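You operate a simulated robot arm through the tools that you are given. There is no shell and no other tool. Be economical: measure what you need, move in short steps, check, and stop when the job is done.

Carry out the task below with a simulated two-armed robot. There is one attempt and no reset: what you move stays moved.

## Task
Wind 4 m of lace on the yellow spool and hang it back in the rack.
Fine: Set the length dial, press START once, and wait till the winder stops.

Only the result counts: the job must be done as asked and must still hold three seconds after the hand-in. Knocking over, shifting, dropping, spilling or breaking anything else fails it.

## Robot
Two 7-joint arms with three-finger grippers on one trunk that stands fixed in place. Base frame: the origin is at the foot of the trunk, x ahead of it, y to its left, z up. Units: m, rad, N and s.
The left shoulder is at [0.078, 0.126, 1.16], the right one opposite. With the tool pointing down near the work surface each hand reaches from about 0.36 to 0.84 m from the base axis, measured 20 degrees to its own side. Payload 2.94 kg a hand.
The tool frame of a hand sits at the grasp point between the pads (the TCP): z along the fingers, y along the line on which they close. The tips reach 0.03 m beyond it. Largest opening 0.128 m; the body of the gripper starts 0.093 m behind the TCP.
Orientation is that of the tool frame in the base frame, as a unit quaternion [x, y, z, w]. With the fingers straight down and closing along the base's y, the tool's x points along the base's -x, its y along +y and its z along -z.

## Interface
- The arms move only by the tool apply_moves. It takes "left_rows", "right_rows" or both (then of equal length, played together; a hand with none holds still); each is a list of rows, each an object of numbers (a shift or turn left out is 0, a gripper value left out holds the last): "tx", "ty", "tz": the shift along the base's x, y, z in m; "ax", "ay", "az": the turn, a rotation vector about the base's x, y, z in degrees; "claw": the closure in counts, from 0 (fully open) to 255 (shut). In form: [{"tx": .., "ty": .., "tz": .., "ax": .., "ay": .., "az": .., "claw": ..}, ...]. A call has 1 to 20 rows; each row is the pose to reach, as a shift and turn from the pose commanded when the call began. Rows are played at 5 a second. More than 0.05 m and 0.15 rad between two rows, or a gripper value outside its range, and nothing of the call is played. A pose out of reach is approached as far as the arm can. The call stops where the force on the tool passes 90 N (or 10 N more than at its start, if that is more) or the arm is blocked; 0.2 s more then pass. The fingers move at their own pace and stop on an object; they squeeze with about 43 N. The grip force told is the motor's: it shows also when the fingers shut on nothing. Time passes only in rows, and 0.2 s behind the last, so rows that repeat a pose let the fingers close. The reply holds the time, the measured pose of the TCP, the force on the tool along the base axes, the opening and the grip force, in the units named above and with some noise, with the torque about the TCP (base axes, N m) and any sound that the robot's microphone picked up.
- Cameras (640 x 400 px; columns grow to the right, rows downward): "scene" is now at [0.2033, 0.0354, 1.3509]; the picture's right is [0.37, -0.93, 0.00], its down [-0.28, -0.11, -0.95] and it looks along [0.88, 0.36, -0.31] (base axes); focal length 244 px, centre (320, 200). "left" rides on the left gripper at [0.069, 0.015, -0.12] in its tool frame; the picture's right is [-0.21, 0.98, 0.00], its down [-0.82, -0.18, -0.54] and it looks along [-0.53, -0.12, 0.84] (tool axes); focal length 251 px, centre (320, 200). "right" rides on the right gripper at [0.069, -0.015, -0.12] in its tool frame; the picture's right is [0.21, 0.98, 0.00], its down [-0.82, 0.18, -0.54] and it looks along [-0.53, 0.12, 0.84] (tool axes); focal length 251 px, centre (320, 200). There is no depth. A picture from a camera that has moved, and an enlarged one, comes with that camera's place and axes in the base frame and with its lens.
- grab_frame(camera): a new picture of that camera. It takes no simulated time.
- lift_body(by): slides the trunk up (or, below 0, down) by that many m; the arms and the scene camera ride with it, the base frame stays. It gives what a move gives, with no picture.
- turn_head(pan, tilt): turns the head with the scene camera to pan (to the left, within 1.396 rad either way) and tilt (down, from -0.506 to 1.204), counted from straight ahead of the robot. It gives what a move gives.
- inspect(camera, box): a new picture of the part [left, top, right, bottom] of that camera's present view, enlarged. It takes no simulated time.
- finish_job(): hands the job in; it is judged then, once.

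Go step by step. Nothing tells you positions but the pictures and the camera data: compare them with the known pose of the tool, close in by small moves and look again before you grip or let go. The budget is 120 turns and 94 pictures, counting those below and the enlarged ones. Unless the task says otherwise, let go and move clear before handing in, and close with one line.

The tools are called after ">>>" as name(argument=value, ...) on one line, values as JSON. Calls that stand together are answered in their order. apply_moves: Moves the arms, as the interface text tells. Its arguments: {"type":"object","properties":{"left_rows":{"type":"array"},"right_rows":{"type":"array"}},"required":[]} The other tools are called the same way: lift_body (by) slides the trunk up or down; turn_head (pan, tilt) turns the head that bears the scene camera; grab_frame (camera) takes a picture; inspect (camera, box) takes an enlarged picture of a part of a camera's view; finish_job () hands the job in.

At the start:

```text
clock: 0.0
left_tool_pos: [0.4169, 0.2543, 1.2831]
left_tool_rot: [0.0, 1.0, -0.001, 0.0]
left_ft_force: [-0.4, 0.2, -0.5]
left_torque: [-0.02, -0.01, 0.02]
left_gripper_width: 0.1279
left_grasp_force: 0.0
right_tool_pos: [0.4831, -0.0667, 1.2648]
right_tool_rot: [0.0, 1.0, 0.0, 0.0]
right_ft_force: [0.3, -0.1, -0.4]
right_torque: [-0.02, -0.01, 0.03]
right_gripper_width: 0.128
right_grasp_force: 0.1
trunk travel left (down, up): [-0.377, 0.17]
head pan, tilt: [0.382, 0.311]
```

scene: 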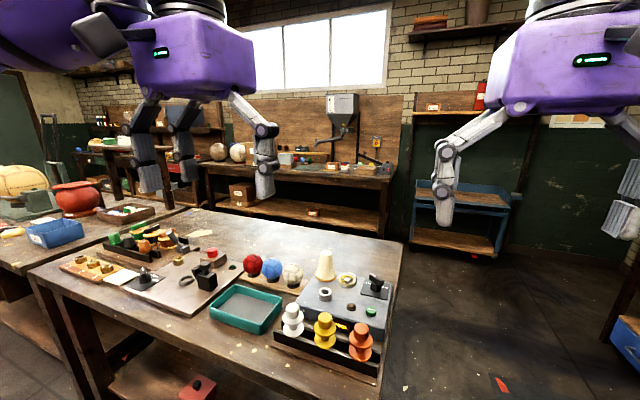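
right: 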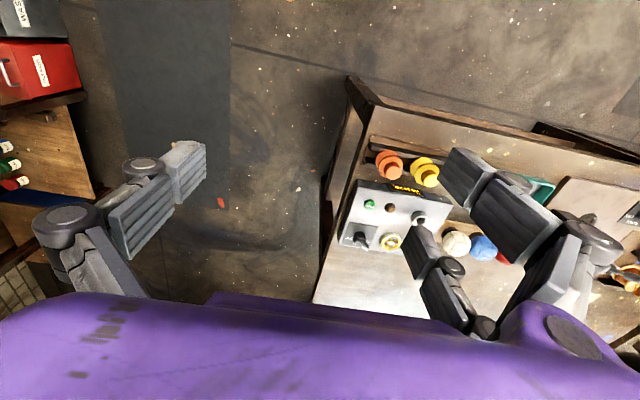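
left: 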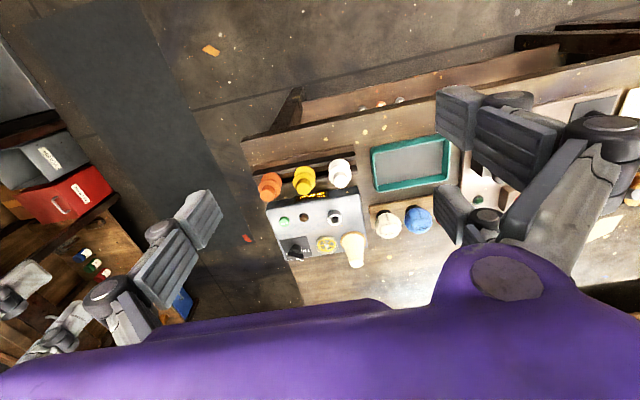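

I see the winder on the table with three spools (white, yellow, orange) in a rack in front of it. I'll enlarge the views to learn the layout.

>>> inspect(camera="scene", box=[230, 230, 410, 385])

>>> inspect(camera="left", box=[240, 130, 460, 280])

>>> inspect(camera="right", box=[320, 130, 500, 270])

```text
2.58 times, centred on (320, 308) of scene
camera zoom: at [0.2033, 0.0354, 1.3509], right [0.37, -0.93, 0.0], down [-0.28, -0.11, -0.95], along [0.88, 0.36, -0.31], focal length 629 px, centre (320, -77)
```

zoom: 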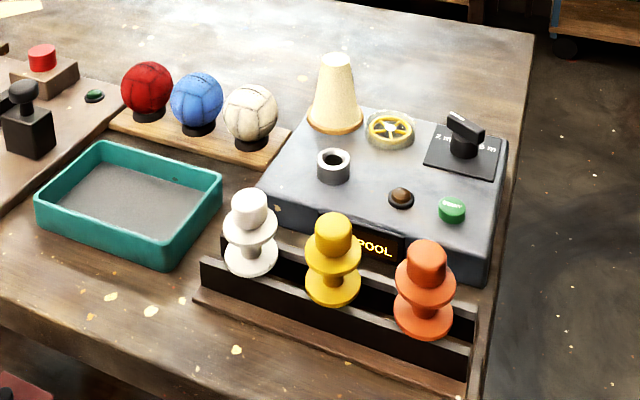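

```text
2.67 times, centred on (350, 205) of left
camera zoom: at [0.3475, 0.2708, 1.4022], right [0.21, 0.98, 0.0], down [0.82, -0.18, 0.54], along [0.53, -0.12, -0.84], focal length 670 px, centre (240, 187)
```

zoom: 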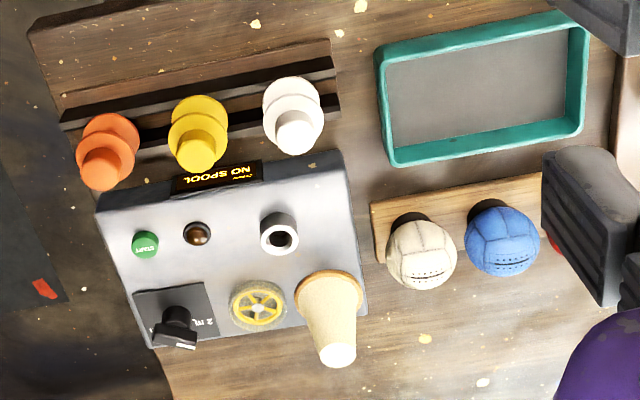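

```text
2.86 times, centred on (410, 200) of right
camera zoom: at [0.4138, -0.0803, 1.3837], right [-0.21, 0.98, 0.0], down [0.82, 0.18, 0.54], along [0.53, 0.12, -0.84], focal length 718 px, centre (63, 200)
```

zoom: 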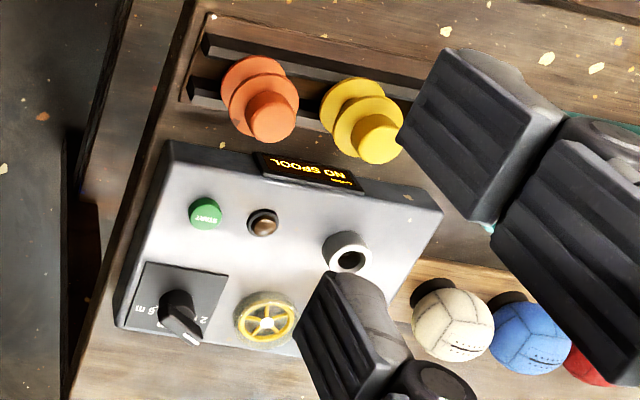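

Rough triangulation: yellow spool knob top ≈ (0.586, 0.182, 0.965), spindle/socket ≈ (0.705, 0.227, 0.925), dial ≈ (0.79, 0.109, 0.925), START ≈ (0.696, 0.103, 0.915). I'll bring the left hand nearer for a better look, and shift the right hand aside.

>>> apply_moves(left_rows=[{"tx": 0.027, "ty": -0.01, "tz": -0.03}, {"tx": 0.054, "ty": -0.02, "tz": -0.06}, {"tx": 0.08, "ty": -0.03, "tz": -0.09}, {"tx": 0.107, "ty": -0.04, "tz": -0.12}, {"tx": 0.133, "ty": -0.054, "tz": -0.15}], right_rows=[{"ty": -0.04}, {"ty": -0.08}, {"ty": -0.12}, {"ty": -0.16}, {"ty": -0.2}])

```text
clock: 1.2
left_tool_pos: [0.5503, 0.1997, 1.1337]
left_tool_rot: [-0.002, 1.0, 0.0, 0.002]
left_ft_force: [0.1, 0.1, 0.7]
left_torque: [0.07, 0.0, -0.01]
left_gripper_width: 0.1278
left_grasp_force: 0.1
right_tool_pos: [0.4869, -0.2657, 1.2625]
right_tool_rot: [0.0, 1.0, 0.001, -0.001]
right_ft_force: [0.4, -1.1, 0.1]
right_torque: [0.05, 0.02, 0.01]
right_gripper_width: 0.1279
right_grasp_force: 0.1
trunk travel left (down, up): [-0.377, 0.17]
head pan, tilt: [0.382, 0.311]
```

The left hand is above the rack now; I'll take a close look.

>>> grab_frame(camera="left")

>>> turn_head(pan=0.2, tilt=0.75)

>>> grab_frame(camera="scene")

```text
87 pictures are left
camera left: at [0.4809, 0.2175, 1.2537], right [0.21, 0.98, 0.0], down [0.82, -0.18, 0.54], along [0.53, -0.12, -0.84], focal length 251 px, centre (320, 200)
```

left: 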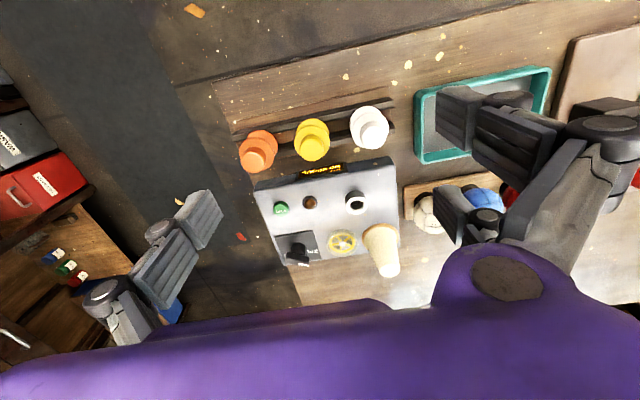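

```text
clock: 2.1
left_tool_pos: [0.5487, 0.2017, 1.1336]
left_tool_rot: [-0.001, 1.0, -0.001, 0.0]
left_ft_force: [-0.1, 0.4, 0.0]
left_torque: [-0.05, 0.0, 0.04]
left_gripper_width: 0.1279
left_grasp_force: 0.0
right_tool_pos: [0.4851, -0.2632, 1.2635]
right_tool_rot: [0.0, 1.0, 0.001, 0.0]
right_ft_force: [-0.2, -0.2, -0.5]
right_torque: [0.03, 0.0, 0.0]
right_gripper_width: 0.1281
right_grasp_force: 0.0
trunk travel left (down, up): [-0.377, 0.17]
head pan, tilt: [0.201, 0.75]
```

```text
86 pictures are left
camera scene: at [0.1981, 0.0169, 1.3115], right [0.2, -0.98, 0.0], down [-0.67, -0.14, -0.73], along [0.72, 0.15, -0.68], focal length 244 px, centre (320, 200)
```

scene: 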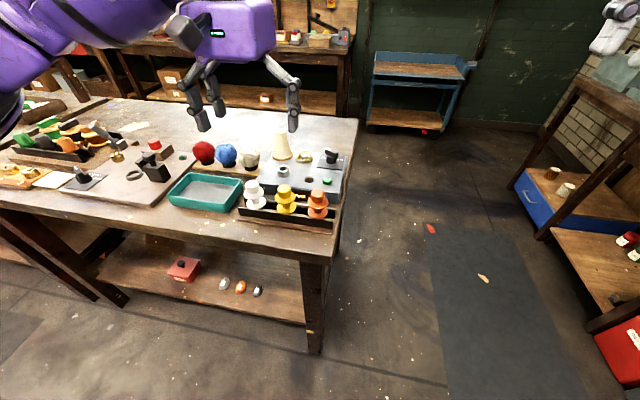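

The estimate of the spool agrees with this view. I enlarge both views around the winder.

>>> inspect(camera="left", box=[230, 90, 420, 290])

>>> inspect(camera="left", box=[260, 215, 340, 275])

>>> inspect(camera="scene", box=[230, 125, 360, 240])

```text
2.00 times, centred on (325, 190) of left
camera zoom: at [0.4798, 0.2188, 1.254], right [0.21, 0.98, 0.0], down [0.82, -0.18, 0.54], along [0.53, -0.12, -0.84], focal length 503 px, centre (310, 220)
```

zoom: 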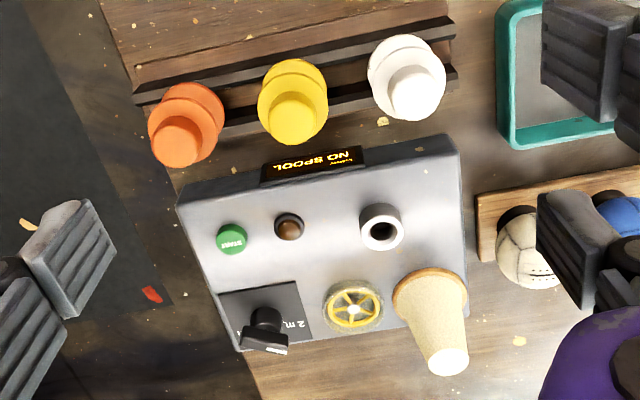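

```text
6.67 times, centred on (300, 245) of left
camera zoom: at [0.4798, 0.2188, 1.254], right [0.21, 0.98, 0.0], down [0.82, -0.18, 0.54], along [0.53, -0.12, -0.84], focal length 1676 px, centre (453, -100)
```

zoom: 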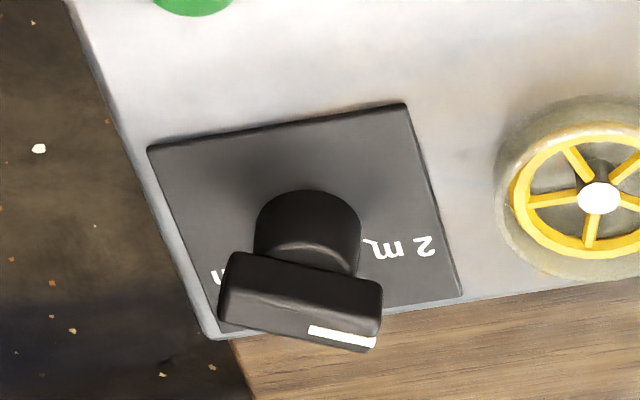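

```text
3.48 times, centred on (295, 182) of scene
camera zoom: at [0.1981, 0.0169, 1.3115], right [0.2, -0.98, 0.0], down [-0.67, -0.14, -0.73], along [0.72, 0.15, -0.68], focal length 848 px, centre (407, 261)
```

zoom: 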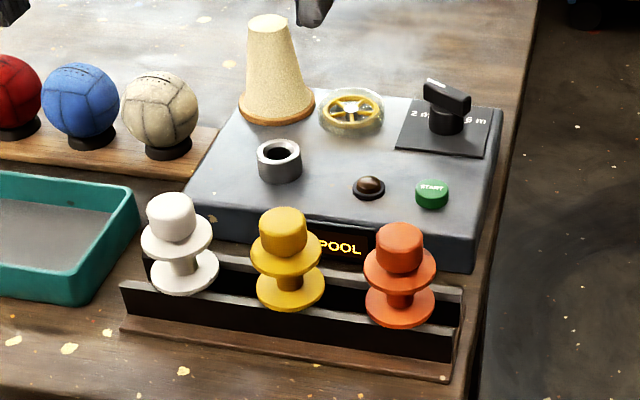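

The dial's white index is near "2 m"; I can't see the labels hidden behind the knob. I move the left hand forward over the dial to look down on it.

>>> apply_moves(left_rows=[{"tx": 0.045, "ty": -0.015, "tz": 0.01}, {"tx": 0.09, "ty": -0.03, "tz": 0.01}, {"tx": 0.135, "ty": -0.045, "tz": 0.01}, {"tx": 0.18, "ty": -0.06, "tz": 0.01}, {"tx": 0.23, "ty": -0.07, "tz": 0.01}])

>>> grab_frame(camera="left")

```text
refused: row 5 steps farther than a row can; nothing moved
```

```text
82 pictures are left
camera left: at [0.4798, 0.2188, 1.254], right [0.21, 0.98, 0.0], down [0.82, -0.18, 0.54], along [0.53, -0.12, -0.84], focal length 251 px, centre (320, 200)
```

left: 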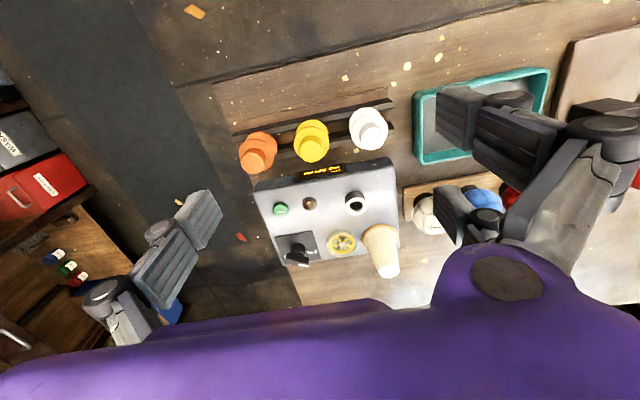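

One step was too long, so nothing moved; I repeat it with shorter steps.

>>> apply_moves(left_rows=[{"tx": 0.04, "ty": -0.012, "tz": 0.01}, {"tx": 0.08, "ty": -0.024, "tz": 0.01}, {"tx": 0.12, "ty": -0.036, "tz": 0.01}, {"tx": 0.16, "ty": -0.048, "tz": 0.01}, {"tx": 0.195, "ty": -0.06, "tz": 0.01}, {"tx": 0.23, "ty": -0.07, "tz": 0.01}])

>>> inspect(camera="left", box=[230, 60, 430, 200])

```text
clock: 3.5
left_tool_pos: [0.7792, 0.1299, 1.1434]
left_tool_rot: [0.0, 1.0, 0.001, 0.001]
left_ft_force: [0.4, -0.1, -0.1]
left_torque: [0.07, 0.05, 0.0]
left_gripper_width: 0.1277
left_grasp_force: 0.1
right_tool_pos: [0.4853, -0.2672, 1.263]
right_tool_rot: [0.0, 1.0, 0.003, 0.0]
right_ft_force: [-0.1, -1.0, 0.3]
right_torque: [0.14, 0.03, 0.03]
right_gripper_width: 0.1282
right_grasp_force: 0.1
trunk travel left (down, up): [-0.377, 0.17]
head pan, tilt: [0.201, 0.75]
```

```text
2.86 times, centred on (330, 130) of left
camera zoom: at [0.7097, 0.1456, 1.263], right [0.21, 0.98, 0.0], down [0.82, -0.18, 0.54], along [0.53, -0.11, -0.84], focal length 718 px, centre (291, 400)
```

zoom: 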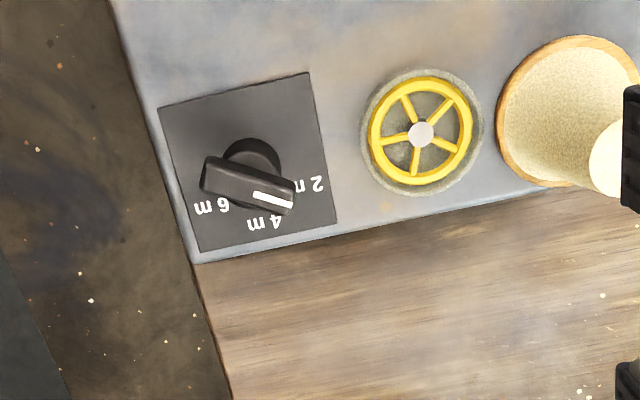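

Now all labels are visible: 2 m at ~+60° (from +x toward +y), 4 m straight ahead (0°), 6 m at ~-60°; the index is at 2 m. I'll turn the hand +60° so that it closes across the bar, centre over the dial (≈0.798, 0.108) and narrow the fingers.

>>> apply_moves(left_rows=[{"az": 7.5, "claw": 120}, {"az": 15, "tx": 0.005, "ty": -0.006}, {"az": 22.5, "tx": 0.01, "ty": -0.012}, {"az": 30, "tx": 0.015, "ty": -0.017}, {"az": 37.5, "tx": 0.019, "ty": -0.022}, {"az": 45, "tx": 0.019, "ty": -0.022, "tz": -0.03}, {"az": 52.5, "tx": 0.019, "ty": -0.022, "tz": -0.06}, {"az": 60, "tx": 0.019, "ty": -0.022, "tz": -0.09}, {"az": 60, "tx": 0.019, "ty": -0.022, "tz": -0.12}])

>>> grab_frame(camera="left")

>>> inspect(camera="scene", box=[260, 80, 400, 200])

```text
clock: 5.5
left_tool_pos: [0.801, 0.1106, 1.019]
left_tool_rot: [-0.501, 0.865, -0.001, 0.0]
left_ft_force: [1.5, -0.4, 0.2]
left_torque: [0.0, -0.01, 0.01]
left_gripper_width: 0.0678
left_grasp_force: 0.1
left hand out of reach, approached as far as the arm can: row 2, 3, 4, 5, 6, 7
right_tool_pos: [0.4862, -0.2618, 1.2625]
right_tool_rot: [0.0, 1.0, 0.0, 0.0]
right_ft_force: [-0.3, 0.4, 0.0]
right_torque: [-0.08, 0.02, -0.02]
right_gripper_width: 0.128
right_grasp_force: 0.1
trunk travel left (down, up): [-0.377, 0.17]
head pan, tilt: [0.201, 0.75]
```

```text
80 pictures are left
camera left: at [0.7522, 0.0597, 1.1401], right [-0.74, 0.67, 0.0], down [0.56, 0.62, 0.54], along [0.36, 0.4, -0.84], focal length 251 px, centre (320, 200)
```

left: 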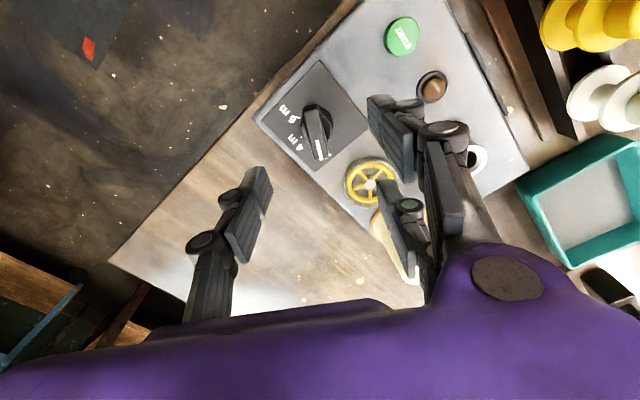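

```text
3.33 times, centred on (330, 140) of scene
camera zoom: at [0.1987, 0.0185, 1.3113], right [0.2, -0.98, 0.0], down [-0.67, -0.14, -0.73], along [0.72, 0.15, -0.68], focal length 813 px, centre (287, 400)
```

zoom: 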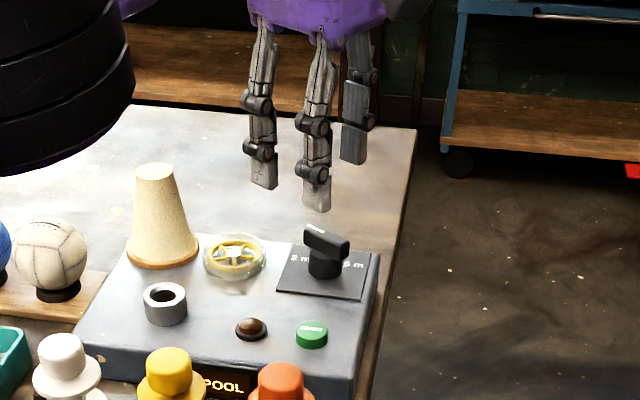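

The hand is over the dial and closes across the bar. A zoomed look to check the centring and the bar's direction.

>>> inspect(camera="left", box=[230, 50, 430, 200])

```text
2.67 times, centred on (330, 125) of left
camera zoom: at [0.7522, 0.0597, 1.1401], right [-0.74, 0.67, 0.0], down [0.56, 0.62, 0.54], along [0.36, 0.4, -0.84], focal length 670 px, centre (293, 400)
```

zoom: 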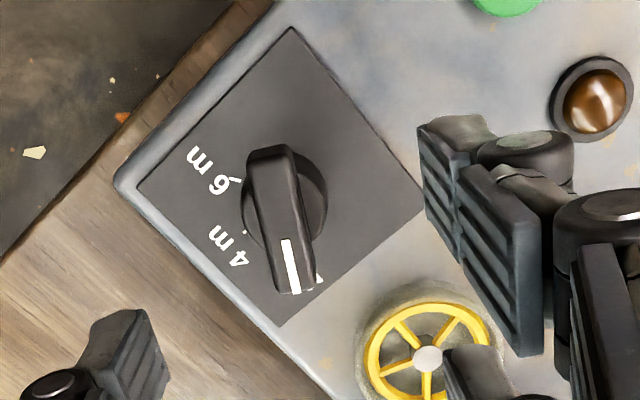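

Bar top ≈0.937, plate ≈0.905, the bar lies at ~59°. I lower the hand to TCP z≈0.945 around the bar, still open, then check.

>>> apply_moves(left_rows=[{"tz": -0.025}, {"tz": -0.05}, {"tz": -0.065}, {"tz": -0.075}])

>>> grab_frame(camera="left")

>>> inspect(camera="scene", box=[280, 100, 380, 190])

```text
clock: 6.5
left_tool_pos: [0.7993, 0.1088, 0.9463]
left_tool_rot: [-0.501, 0.866, 0.0, 0.0]
left_ft_force: [-0.5, -0.2, 0.0]
left_torque: [0.01, 0.02, 0.0]
left_gripper_width: 0.0677
left_grasp_force: 0.0
right_tool_pos: [0.4864, -0.2627, 1.2619]
right_tool_rot: [0.0, 1.0, 0.0, -0.001]
right_ft_force: [-0.4, -0.1, 0.6]
right_torque: [0.02, 0.0, 0.04]
right_gripper_width: 0.1281
right_grasp_force: 0.1
trunk travel left (down, up): [-0.377, 0.17]
head pan, tilt: [0.201, 0.75]
```

```text
77 pictures are left
camera left: at [0.7509, 0.0586, 1.0671], right [-0.74, 0.67, 0.0], down [0.57, 0.62, 0.54], along [0.36, 0.4, -0.84], focal length 251 px, centre (320, 200)
```

left: 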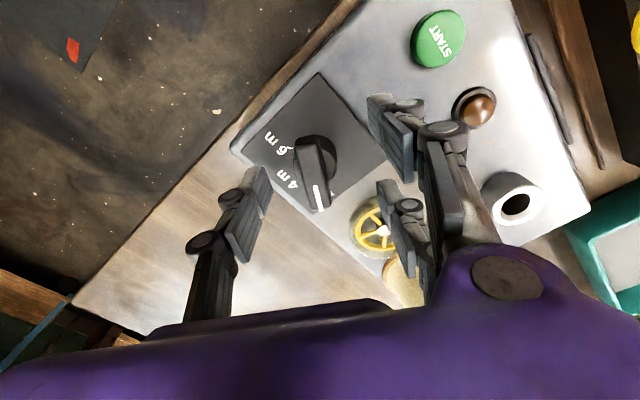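

```text
4.44 times, centred on (330, 145) of scene
camera zoom: at [0.1983, 0.0173, 1.3114], right [0.2, -0.98, 0.0], down [-0.67, -0.14, -0.73], along [0.72, 0.15, -0.68], focal length 1084 px, centre (276, 444)
```

zoom: 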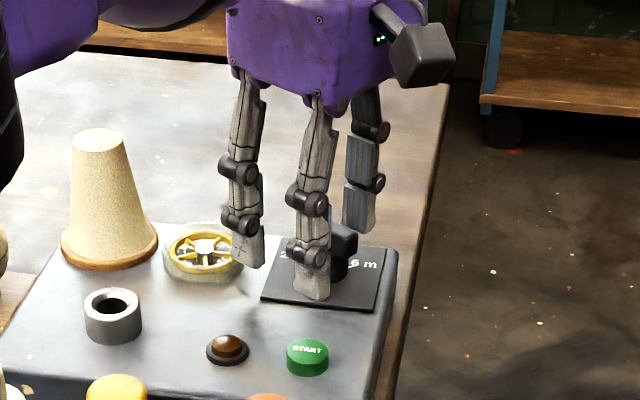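

The bar is between the fingers and nothing is touched. I close on it.

>>> apply_moves(left_rows=[{"claw": 180}, {"claw": 220}, {"claw": 255}, {"claw": 255}, {"claw": 255}])

>>> grab_frame(camera="left")

```text
clock: 7.7
left_tool_pos: [0.8032, 0.1055, 0.9472]
left_tool_rot: [-0.501, 0.866, -0.003, 0.003]
left_ft_force: [33.7, -14.5, 4.2]
left_torque: [-0.06, -1.12, 0.09]
left_gripper_width: 0.0209
left_grasp_force: 45.1
right_tool_pos: [0.4897, -0.2651, 1.2613]
right_tool_rot: [0.001, 1.0, 0.001, -0.001]
right_ft_force: [0.4, 0.3, 0.5]
right_torque: [0.03, -0.01, 0.02]
right_gripper_width: 0.1282
right_grasp_force: 0.0
trunk travel left (down, up): [-0.377, 0.17]
head pan, tilt: [0.201, 0.75]
```

```text
75 pictures are left
camera left: at [0.7548, 0.0557, 1.0668], right [-0.74, 0.67, -0.01], down [0.56, 0.62, 0.54], along [0.37, 0.4, -0.84], focal length 251 px, centre (320, 200)
```

left: 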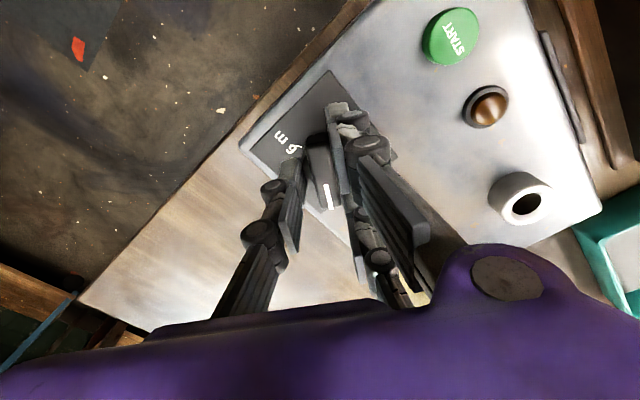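

The bar is gripped (20.9 mm wide) but pushes the hand ~5 mm along the closing line; I shift the commanded pose to relieve this, then see the force.

>>> apply_moves(left_rows=[{"tx": 0.0022, "ty": -0.0013}, {"tx": 0.0044, "ty": -0.0026}])

```text
clock: 8.3
left_tool_pos: [0.8045, 0.1062, 0.9471]
left_tool_rot: [-0.5, 0.866, 0.0, 0.002]
left_ft_force: [15.8, -6.6, 7.6]
left_torque: [-0.51, -0.65, -0.03]
left_gripper_width: 0.0205
left_grasp_force: 45.0
right_tool_pos: [0.4875, -0.2635, 1.2623]
right_tool_rot: [0.0, 1.0, 0.001, 0.0]
right_ft_force: [0.0, 0.1, -0.3]
right_torque: [-0.03, 0.03, -0.01]
right_gripper_width: 0.1282
right_grasp_force: 0.0
trunk travel left (down, up): [-0.377, 0.17]
head pan, tilt: [0.201, 0.75]
```

Force halved. I shift a bit more, then turn the knob the first 15° to see that it follows.

>>> apply_moves(left_rows=[{"tx": 0.002, "ty": -0.0012}, {"tx": 0.002, "ty": -0.0012, "az": -7.5}, {"tx": 0.002, "ty": -0.0012, "az": -15}])

>>> grab_frame(camera="left")

```text
clock: 9.1
left_tool_pos: [0.8047, 0.1045, 0.9469]
left_tool_rot: [-0.384, 0.923, 0.001, 0.0]
left_ft_force: [0.2, 0.2, 4.7]
left_torque: [0.82, -0.93, 0.0]
left_gripper_width: 0.0205
left_grasp_force: 44.9
right_tool_pos: [0.4851, -0.2633, 1.2627]
right_tool_rot: [0.0, 1.0, 0.001, -0.001]
right_ft_force: [-0.5, 0.3, 0.2]
right_torque: [-0.01, 0.03, 0.03]
right_gripper_width: 0.1284
right_grasp_force: 0.1
trunk travel left (down, up): [-0.377, 0.17]
head pan, tilt: [0.201, 0.75]
```

```text
74 pictures are left
camera left: at [0.7444, 0.0678, 1.0671], right [-0.54, 0.84, 0.0], down [0.71, 0.45, 0.54], along [0.45, 0.29, -0.84], focal length 251 px, centre (320, 200)
```

left: 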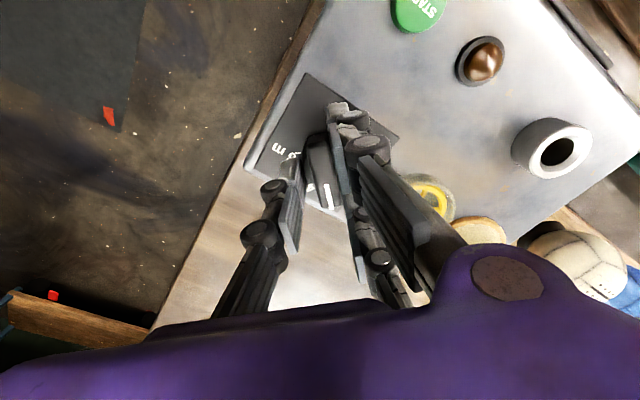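

The knob follows with almost no resistance. I continue the remaining 45°.

>>> apply_moves(left_rows=[{"az": -7.5}, {"az": -15}, {"az": -22.5}, {"az": -30}, {"az": -37.5}, {"az": -45}, {"az": -45}])

>>> grab_frame(camera="left")

```text
clock: 10.7
left_tool_pos: [0.8026, 0.1006, 0.9466]
left_tool_rot: [0.0, 1.0, -0.001, -0.002]
left_ft_force: [-21.2, -11.5, -7.1]
left_torque: [-0.61, 1.35, 0.07]
left_gripper_width: 0.0206
left_grasp_force: 45.3
right_tool_pos: [0.4848, -0.2638, 1.2632]
right_tool_rot: [0.0, 1.0, 0.0, 0.001]
right_ft_force: [-0.1, 0.0, -0.1]
right_torque: [0.03, 0.01, -0.06]
right_gripper_width: 0.1282
right_grasp_force: 0.0
trunk travel left (down, up): [-0.377, 0.17]
head pan, tilt: [0.201, 0.75]
```

```text
73 pictures are left
camera left: at [0.7336, 0.119, 1.0673], right [0.22, 0.98, 0.0], down [0.82, -0.18, 0.54], along [0.53, -0.12, -0.84], focal length 251 px, centre (320, 200)
```

left: 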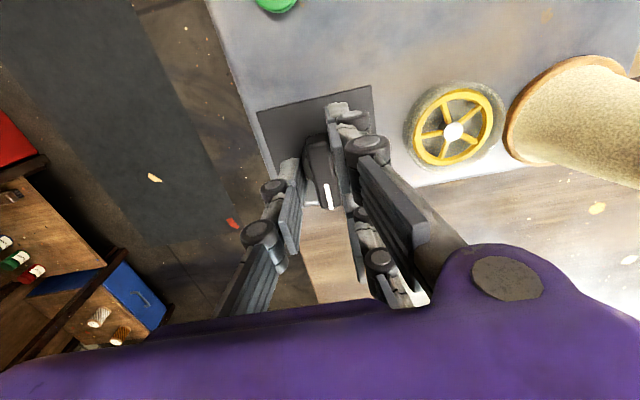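

Turned; the force shows a small off-centre strain. I relieve it, open the fingers, rise and look at the index.

>>> apply_moves(left_rows=[{"tx": -0.003, "ty": -0.002}, {"tx": -0.004, "ty": -0.003, "claw": 200}, {"tx": -0.004, "ty": -0.003, "claw": 130}, {"tx": -0.004, "ty": -0.003, "claw": 130}, {"tx": -0.004, "ty": -0.003, "tz": 0.03, "claw": 130}, {"tx": -0.004, "ty": -0.003, "tz": 0.07}, {"tx": -0.01, "ty": -0.003, "tz": 0.11}])

>>> inspect(camera="left", box=[220, 50, 460, 230])

```text
clock: 12.3
left_tool_pos: [0.7923, 0.1027, 1.0602]
left_tool_rot: [-0.001, 1.0, -0.001, 0.0]
left_ft_force: [-0.8, 0.4, 0.0]
left_torque: [0.0, -0.02, 0.0]
left_gripper_width: 0.0626
left_grasp_force: 0.0
right_tool_pos: [0.4848, -0.2623, 1.2644]
right_tool_rot: [0.0, 1.0, 0.0, 0.001]
right_ft_force: [0.2, 0.5, -0.3]
right_torque: [-0.03, -0.03, 0.04]
right_gripper_width: 0.1282
right_grasp_force: 0.0
trunk travel left (down, up): [-0.377, 0.17]
head pan, tilt: [0.201, 0.75]
```

```text
2.22 times, centred on (340, 140) of left
camera zoom: at [0.7233, 0.1192, 1.1799], right [0.21, 0.98, 0.0], down [0.82, -0.18, 0.54], along [0.53, -0.12, -0.84], focal length 559 px, centre (276, 333)
```

zoom: 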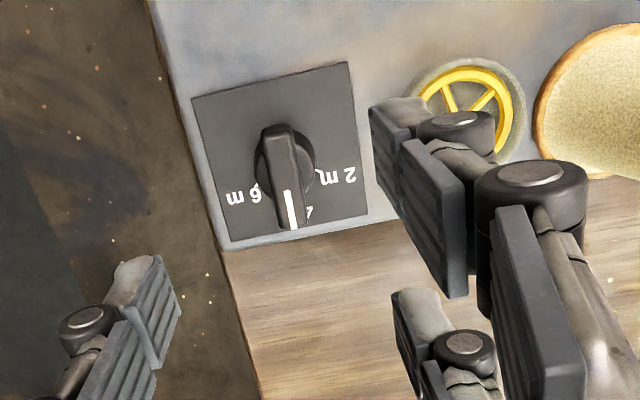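

The index now points at 4 m (≈0°). Next I go back above the yellow spool to locate its knob precisely.

>>> apply_moves(left_rows=[{"tx": -0.04, "ty": 0.014, "tz": 0.01}, {"tx": -0.08, "ty": 0.028, "tz": 0.02}, {"tx": -0.12, "ty": 0.042, "tz": 0.02}, {"tx": -0.16, "ty": 0.056, "tz": 0.02}, {"tx": -0.2, "ty": 0.08, "tz": 0.02}])

>>> grab_frame(camera="left")

>>> inspect(camera="scene", box=[230, 150, 350, 240])

```text
clock: 13.5
left_tool_pos: [0.5961, 0.1816, 1.0814]
left_tool_rot: [-0.001, 1.0, -0.001, 0.001]
left_ft_force: [-0.4, 0.8, 0.4]
left_torque: [-0.06, -0.02, 0.02]
left_gripper_width: 0.0628
left_grasp_force: 0.1
right_tool_pos: [0.4848, -0.2612, 1.2636]
right_tool_rot: [0.0, 1.0, 0.0, 0.001]
right_ft_force: [-1.2, 0.1, -0.3]
right_torque: [-0.08, 0.01, 0.0]
right_gripper_width: 0.1282
right_grasp_force: 0.1
trunk travel left (down, up): [-0.377, 0.17]
head pan, tilt: [0.201, 0.75]
```

```text
71 pictures are left
camera left: at [0.5265, 0.1989, 1.2022], right [0.21, 0.98, 0.0], down [0.82, -0.18, 0.54], along [0.53, -0.12, -0.84], focal length 251 px, centre (320, 200)
```

left: 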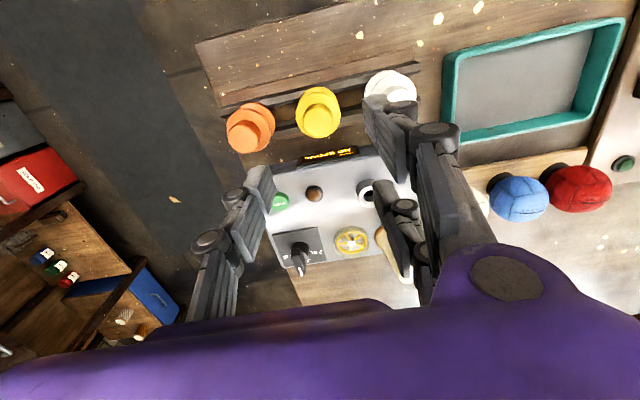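

```text
4.44 times, centred on (290, 195) of scene
camera zoom: at [0.1971, 0.0183, 1.3116], right [0.2, -0.98, 0.0], down [-0.67, -0.14, -0.73], along [0.72, 0.15, -0.68], focal length 1084 px, centre (453, 222)
```

zoom: 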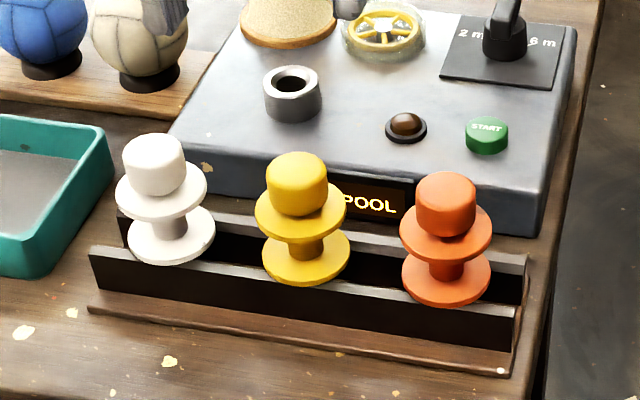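

I zoom in on the yellow spool from the wrist for precise triangulation.

>>> inspect(camera="left", box=[270, 65, 390, 145])

>>> inspect(camera="left", box=[260, 130, 400, 230])

```text
5.00 times, centred on (330, 105) of left
camera zoom: at [0.5265, 0.1989, 1.2022], right [0.21, 0.98, 0.0], down [0.82, -0.18, 0.54], along [0.53, -0.12, -0.84], focal length 1257 px, centre (270, 675)
```

zoom: 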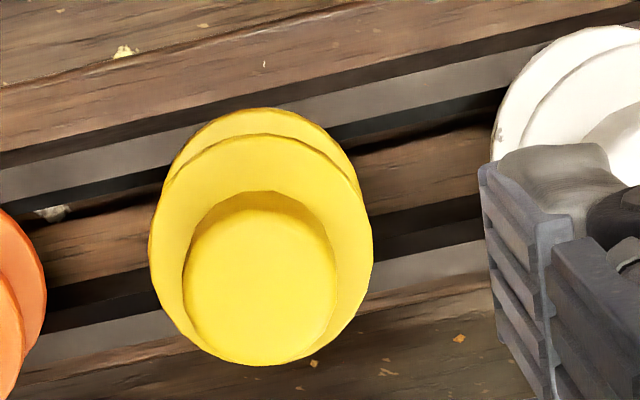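

```text
4.00 times, centred on (330, 180) of left
camera zoom: at [0.5265, 0.1989, 1.2022], right [0.21, 0.98, 0.0], down [0.82, -0.18, 0.54], along [0.53, -0.12, -0.84], focal length 1006 px, centre (280, 280)
```

zoom: 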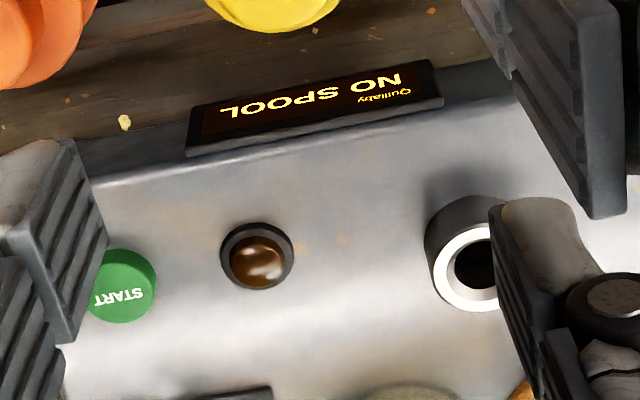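

Knob centre ≈ (0.594, 0.181), top ≈ 0.957, knob ≈ 31 mm across. I go down to TCP z≈0.965 with the fingers around the knob.

>>> apply_moves(left_rows=[{"tx": -0.002, "tz": -0.04}, {"tx": -0.002, "tz": -0.08}, {"tx": -0.002, "tz": -0.1}, {"tx": -0.002, "tz": -0.116}])

>>> grab_frame(camera="left")

>>> inspect(camera="scene", box=[230, 140, 350, 230])

```text
clock: 14.5
left_tool_pos: [0.5948, 0.1812, 0.9595]
left_tool_rot: [-0.001, 1.0, -0.001, 0.0]
left_ft_force: [0.1, 0.0, 0.6]
left_torque: [-0.02, -0.01, -0.03]
left_gripper_width: 0.0628
left_grasp_force: 0.0
right_tool_pos: [0.4869, -0.2636, 1.2633]
right_tool_rot: [0.001, 1.0, -0.001, 0.0]
right_ft_force: [0.0, 0.8, 0.3]
right_torque: [-0.01, -0.02, 0.03]
right_gripper_width: 0.1278
right_grasp_force: 0.0
trunk travel left (down, up): [-0.377, 0.17]
head pan, tilt: [0.201, 0.75]
```

```text
67 pictures are left
camera left: at [0.5251, 0.1982, 1.0815], right [0.21, 0.98, 0.0], down [0.82, -0.18, 0.54], along [0.53, -0.12, -0.84], focal length 251 px, centre (320, 200)
```

left: 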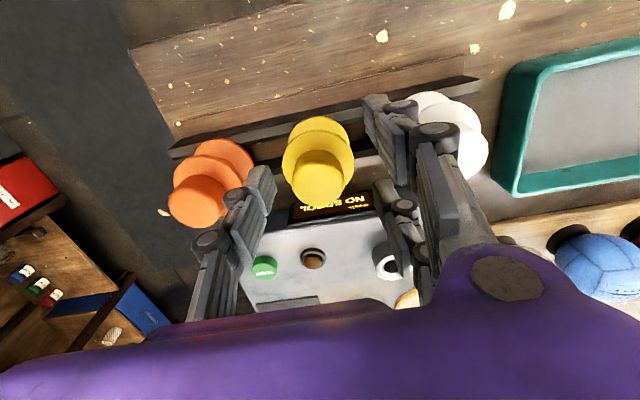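

```text
4.44 times, centred on (290, 185) of scene
camera zoom: at [0.1982, 0.0173, 1.3114], right [0.2, -0.98, 0.0], down [-0.67, -0.14, -0.73], along [0.72, 0.15, -0.68], focal length 1084 px, centre (453, 267)
```

zoom: 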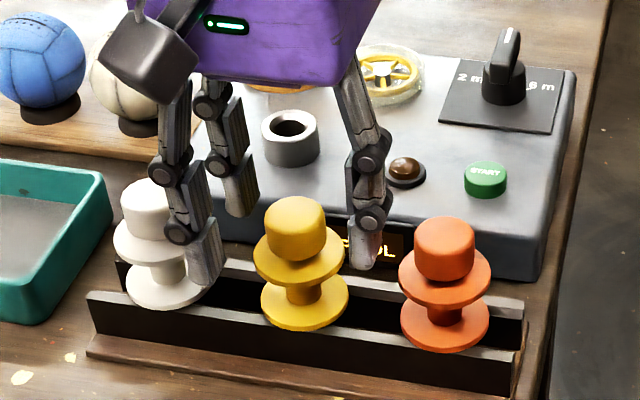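

The knob is between the fingers with no contact. I close on it.

>>> apply_moves(left_rows=[{"claw": 170}, {"claw": 200}, {"claw": 255}, {"claw": 255}, {"claw": 255}])

>>> inspect(camera="scene", box=[230, 140, 350, 230])

>>> grab_frame(camera="left")

```text
clock: 15.7
left_tool_pos: [0.5937, 0.181, 0.9604]
left_tool_rot: [-0.001, 1.0, -0.001, 0.0]
left_ft_force: [0.3, -0.5, 0.4]
left_torque: [0.0, 0.0, -0.05]
left_gripper_width: 0.0
left_grasp_force: 2.6
right_tool_pos: [0.4864, -0.2628, 1.2634]
right_tool_rot: [0.0, 1.0, 0.0, -0.001]
right_ft_force: [0.3, -0.4, 0.2]
right_torque: [-0.03, -0.03, 0.02]
right_gripper_width: 0.1281
right_grasp_force: 0.1
trunk travel left (down, up): [-0.377, 0.17]
head pan, tilt: [0.201, 0.75]
```

```text
4.44 times, centred on (290, 185) of scene
camera zoom: at [0.1979, 0.0171, 1.3115], right [0.2, -0.98, 0.0], down [-0.67, -0.14, -0.73], along [0.72, 0.15, -0.68], focal length 1084 px, centre (453, 267)
```

zoom: 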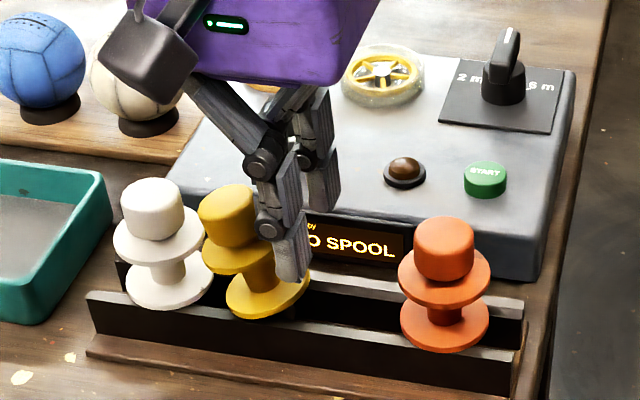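

```text
64 pictures are left
camera left: at [0.5249, 0.1981, 1.0818], right [0.21, 0.98, 0.0], down [0.82, -0.18, 0.54], along [0.53, -0.12, -0.84], focal length 251 px, centre (320, 200)
```

left: 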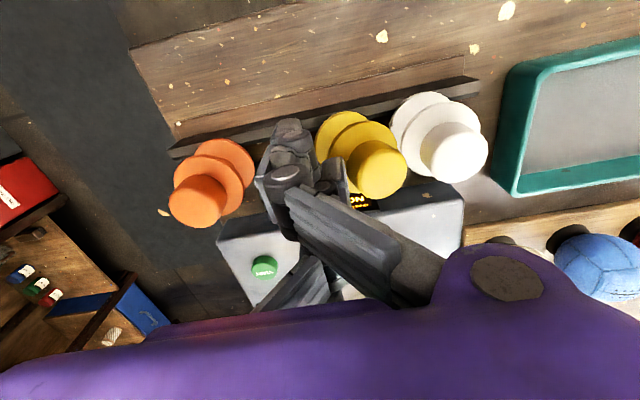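

The grip missed: the fingers shut fully and the yellow spool was pushed toward the white one and leans. I stop and look closely before moving anything.

>>> inspect(camera="scene", box=[245, 150, 325, 220])

>>> inspect(camera="left", box=[230, 80, 510, 260])

>>> grab_frame(camera="right")

```text
5.71 times, centred on (285, 185) of scene
camera zoom: at [0.1979, 0.0171, 1.3115], right [0.2, -0.98, 0.0], down [-0.67, -0.14, -0.73], along [0.72, 0.15, -0.68], focal length 1393 px, centre (520, 286)
```

zoom: 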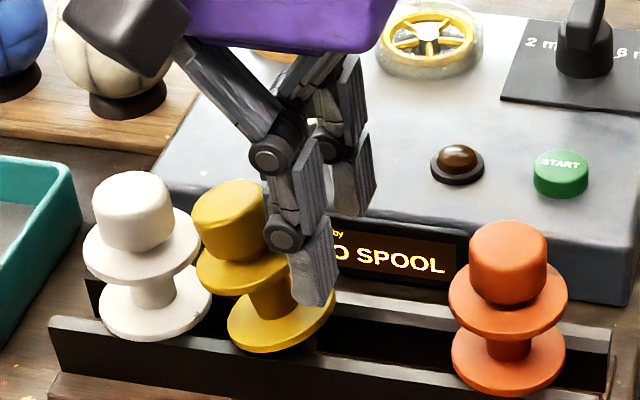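

```text
2.22 times, centred on (370, 170) of left
camera zoom: at [0.5249, 0.1981, 1.0818], right [0.21, 0.98, 0.0], down [0.82, -0.18, 0.54], along [0.53, -0.12, -0.84], focal length 559 px, centre (209, 267)
```

zoom: 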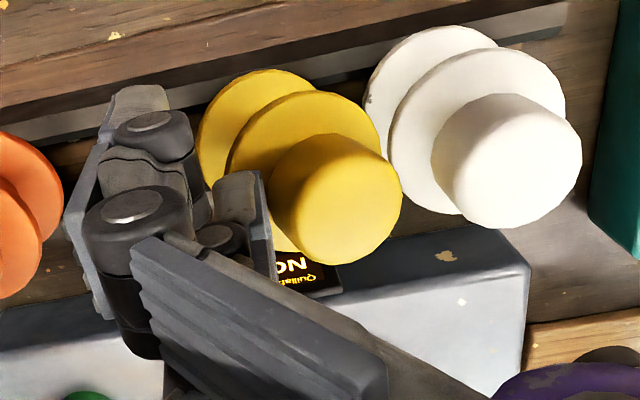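

```text
61 pictures are left
camera right: at [0.4162, -0.2782, 1.3832], right [-0.21, 0.98, 0.0], down [0.82, 0.18, 0.54], along [0.53, 0.12, -0.84], focal length 251 px, centre (320, 200)
```

right: 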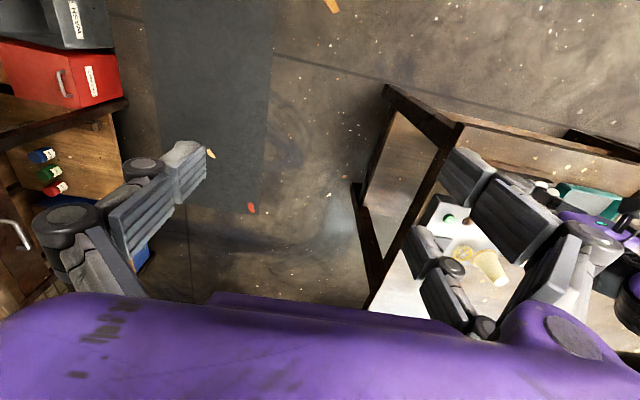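

The yellow spool only leans (the two +y fingers have a gap wider than the knob, so it slipped through them); white and orange are unmoved. I'll back the closed fingers away along -y so that it settles, then look.

>>> apply_moves(left_rows=[{"ty": -0.004}, {"ty": -0.008}, {"ty": -0.012}, {"ty": -0.016}, {"ty": -0.02}])

>>> inspect(camera="scene", box=[230, 140, 350, 230])

>>> inspect(camera="left", box=[150, 80, 510, 260])

```text
clock: 16.9
left_tool_pos: [0.5958, 0.1605, 0.9605]
left_tool_rot: [0.0, 1.0, 0.0, 0.0]
left_ft_force: [-1.0, -0.3, 0.1]
left_torque: [0.03, -0.02, 0.04]
left_gripper_width: 0.0002
left_grasp_force: 3.1
right_tool_pos: [0.4874, -0.2636, 1.2634]
right_tool_rot: [0.0, 1.0, 0.001, 0.0]
right_ft_force: [0.7, 1.3, 1.0]
right_torque: [0.02, 0.01, 0.02]
right_gripper_width: 0.128
right_grasp_force: 0.0
trunk travel left (down, up): [-0.377, 0.17]
head pan, tilt: [0.201, 0.75]
```

```text
4.44 times, centred on (290, 185) of scene
camera zoom: at [0.198, 0.017, 1.3115], right [0.2, -0.98, 0.0], down [-0.67, -0.14, -0.73], along [0.72, 0.15, -0.68], focal length 1084 px, centre (453, 267)
```

zoom: 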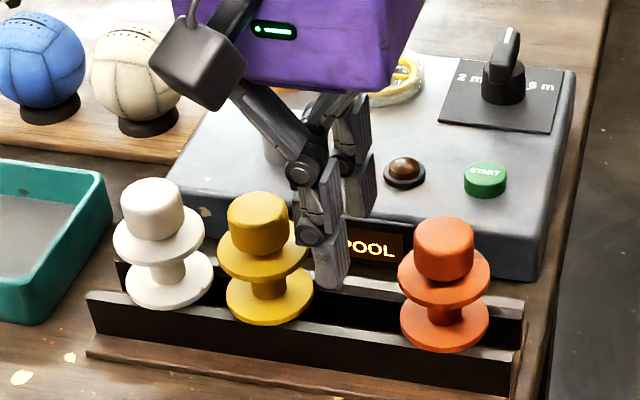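

```text
1.78 times, centred on (330, 170) of left
camera zoom: at [0.5251, 0.1782, 1.0815], right [0.21, 0.98, 0.0], down [0.82, -0.18, 0.54], along [0.53, -0.12, -0.84], focal length 447 px, centre (302, 253)
```

zoom: 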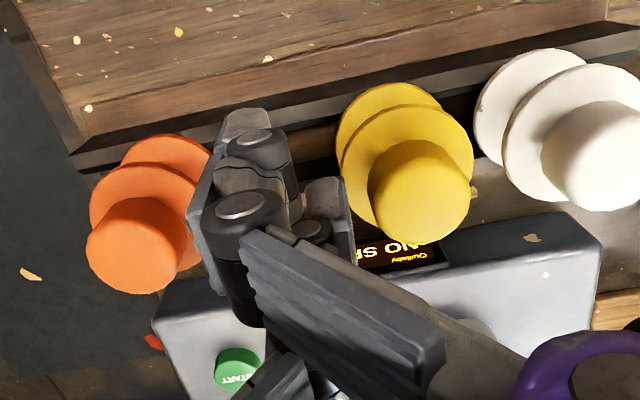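

The yellow spool stands upright again at y≈0.202, a bit nearer to the white one. I lift the hand clear and study the real finger geometry with the scene camera before the next grip.

>>> apply_moves(left_rows=[{"tz": 0.04}, {"tz": 0.08}, {"tz": 0.12, "tx": -0.03}, {"tz": 0.15, "tx": -0.06}, {"tz": 0.15, "tx": -0.09, "claw": 130}, {"tz": 0.15, "tx": -0.09, "claw": 130}])

>>> grab_frame(camera="scene")

>>> grab_frame(camera="left")

```text
clock: 18.3
left_tool_pos: [0.5035, 0.1567, 1.1091]
left_tool_rot: [-0.001, 1.0, 0.0, 0.0]
left_ft_force: [0.5, 1.4, -0.4]
left_torque: [-0.01, 0.04, 0.04]
left_gripper_width: 0.0584
left_grasp_force: 0.1
right_tool_pos: [0.4865, -0.2638, 1.2623]
right_tool_rot: [0.0, 1.0, 0.001, 0.0]
right_ft_force: [0.8, 0.0, -1.0]
right_torque: [0.04, -0.03, -0.05]
right_gripper_width: 0.128
right_grasp_force: 0.0
trunk travel left (down, up): [-0.377, 0.17]
head pan, tilt: [0.201, 0.75]
```

```text
58 pictures are left
camera scene: at [0.1983, 0.0168, 1.3114], right [0.2, -0.98, 0.0], down [-0.67, -0.14, -0.73], along [0.72, 0.15, -0.68], focal length 244 px, centre (320, 200)
```

scene: 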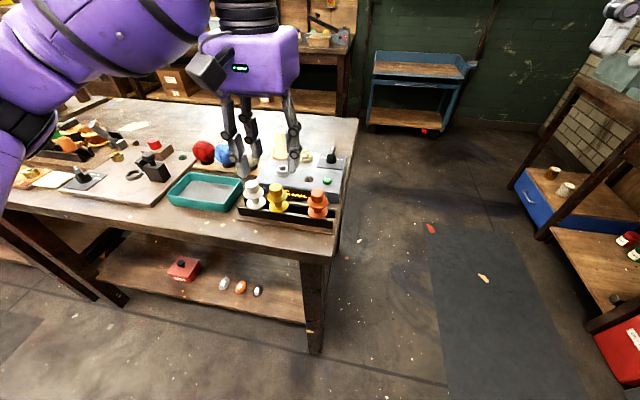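

```text
57 pictures are left
camera left: at [0.4328, 0.1735, 1.2309], right [0.21, 0.98, 0.0], down [0.82, -0.18, 0.54], along [0.53, -0.12, -0.84], focal length 251 px, centre (320, 200)
```

left: 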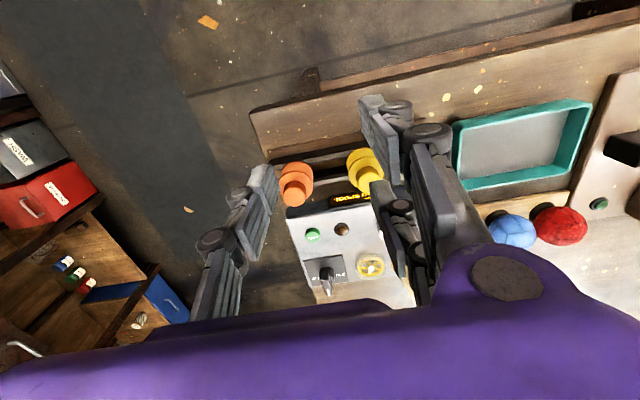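

>>> inspect(camera="left", box=[180, 70, 480, 320])

>>> inspect(camera="scene", box=[205, 70, 345, 220])

```text
1.60 times, centred on (330, 195) of left
camera zoom: at [0.4328, 0.1735, 1.2309], right [0.21, 0.98, 0.0], down [0.82, -0.18, 0.54], along [0.53, -0.12, -0.84], focal length 402 px, centre (304, 208)
```

zoom: 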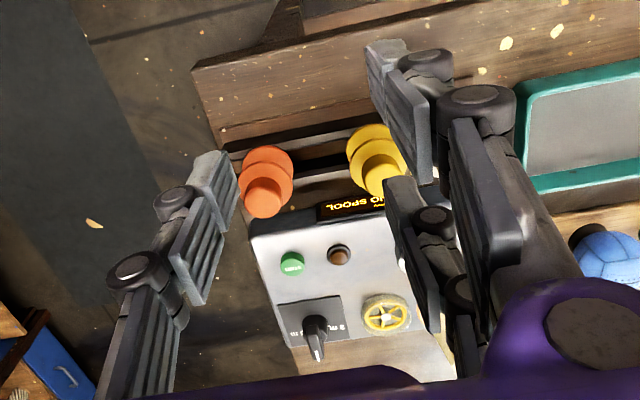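

```text
2.67 times, centred on (275, 145) of scene
camera zoom: at [0.1983, 0.0168, 1.3114], right [0.2, -0.98, 0.0], down [-0.67, -0.14, -0.73], along [0.72, 0.15, -0.68], focal length 650 px, centre (440, 347)
```

zoom: 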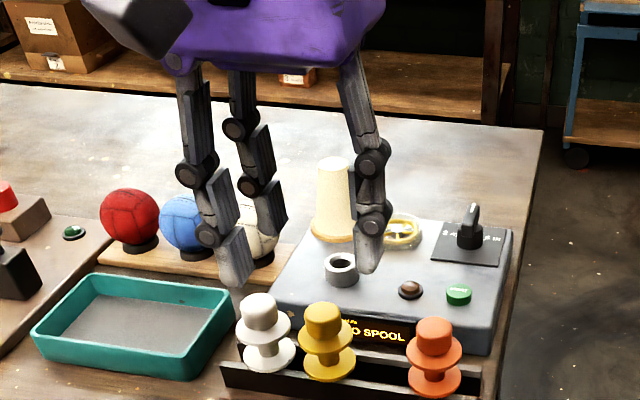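

This is clear now: the hand has one finger against a pair spaced ~55 mm (gap ≈35 mm), so the 31 mm knob slips through, while the 46 mm flange gives a sound three-point grip. I'll turn the hand ~110° so that no finger nears the white spool, and centre above the yellow one.

>>> apply_moves(left_rows=[{"az": 7.5, "tx": 0.006, "ty": 0.003, "claw": 120}, {"az": 15, "tx": 0.012, "ty": 0.006}, {"az": 22.5, "tx": 0.018, "ty": 0.009}, {"az": 30, "tx": 0.024, "ty": 0.012}, {"az": 37.5, "tx": 0.03, "ty": 0.015}, {"az": 45, "tx": 0.036, "ty": 0.018}, {"az": 52.5, "tx": 0.042, "ty": 0.021}, {"az": 60, "tx": 0.048, "ty": 0.024}, {"az": 67.5, "tx": 0.054, "ty": 0.027}, {"az": 75, "tx": 0.06, "ty": 0.03}, {"az": 82.5, "tx": 0.066, "ty": 0.033}, {"az": 90, "tx": 0.072, "ty": 0.036}, {"az": 97.5, "tx": 0.08, "ty": 0.038}, {"az": 105, "tx": 0.088, "ty": 0.04}, {"az": 110, "tx": 0.09, "ty": 0.04}, {"az": 110, "tx": 0.09, "ty": 0.04, "tz": -0.03}])

>>> grab_frame(camera="left")

>>> inspect(camera="scene", box=[225, 120, 345, 220])

```text
clock: 21.7
left_tool_pos: [0.5959, 0.202, 1.0805]
left_tool_rot: [0.82, -0.572, 0.001, 0.0]
left_ft_force: [0.2, 0.7, 0.0]
left_torque: [0.01, 0.03, 0.02]
left_gripper_width: 0.0681
left_grasp_force: 0.0
right_tool_pos: [0.4874, -0.2627, 1.264]
right_tool_rot: [0.0, 1.0, 0.0, -0.001]
right_ft_force: [0.8, 0.6, -1.1]
right_torque: [0.0, 0.0, 0.01]
right_gripper_width: 0.1283
right_grasp_force: 0.0
trunk travel left (down, up): [-0.377, 0.17]
head pan, tilt: [0.201, 0.75]
```

```text
54 pictures are left
camera left: at [0.6052, 0.1331, 1.2009], right [-0.99, -0.14, 0.0], down [-0.11, 0.83, 0.54], along [-0.07, 0.54, -0.84], focal length 251 px, centre (320, 200)
```

left: 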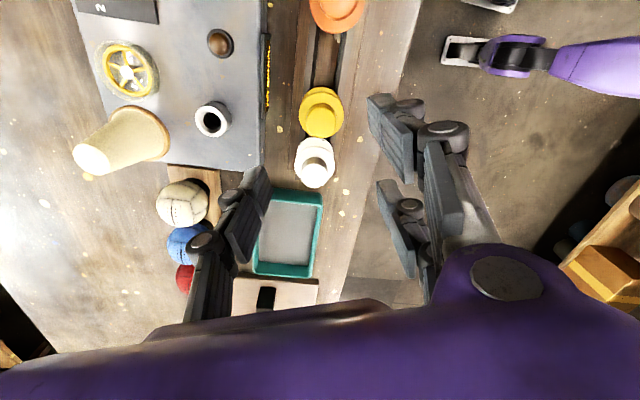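

```text
4.00 times, centred on (285, 170) of scene
camera zoom: at [0.1988, 0.0177, 1.3113], right [0.2, -0.98, 0.0], down [-0.67, -0.14, -0.73], along [0.72, 0.15, -0.68], focal length 975 px, centre (460, 320)
```

zoom: 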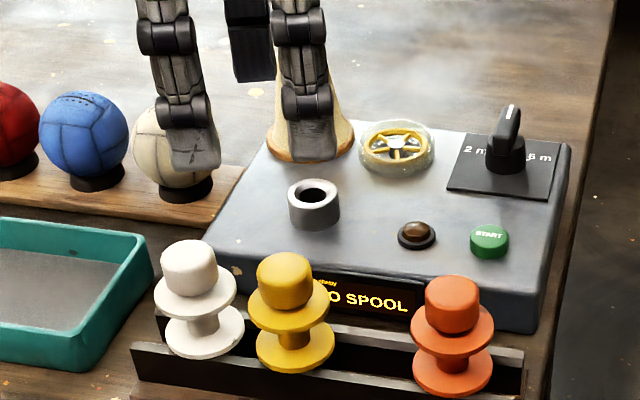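

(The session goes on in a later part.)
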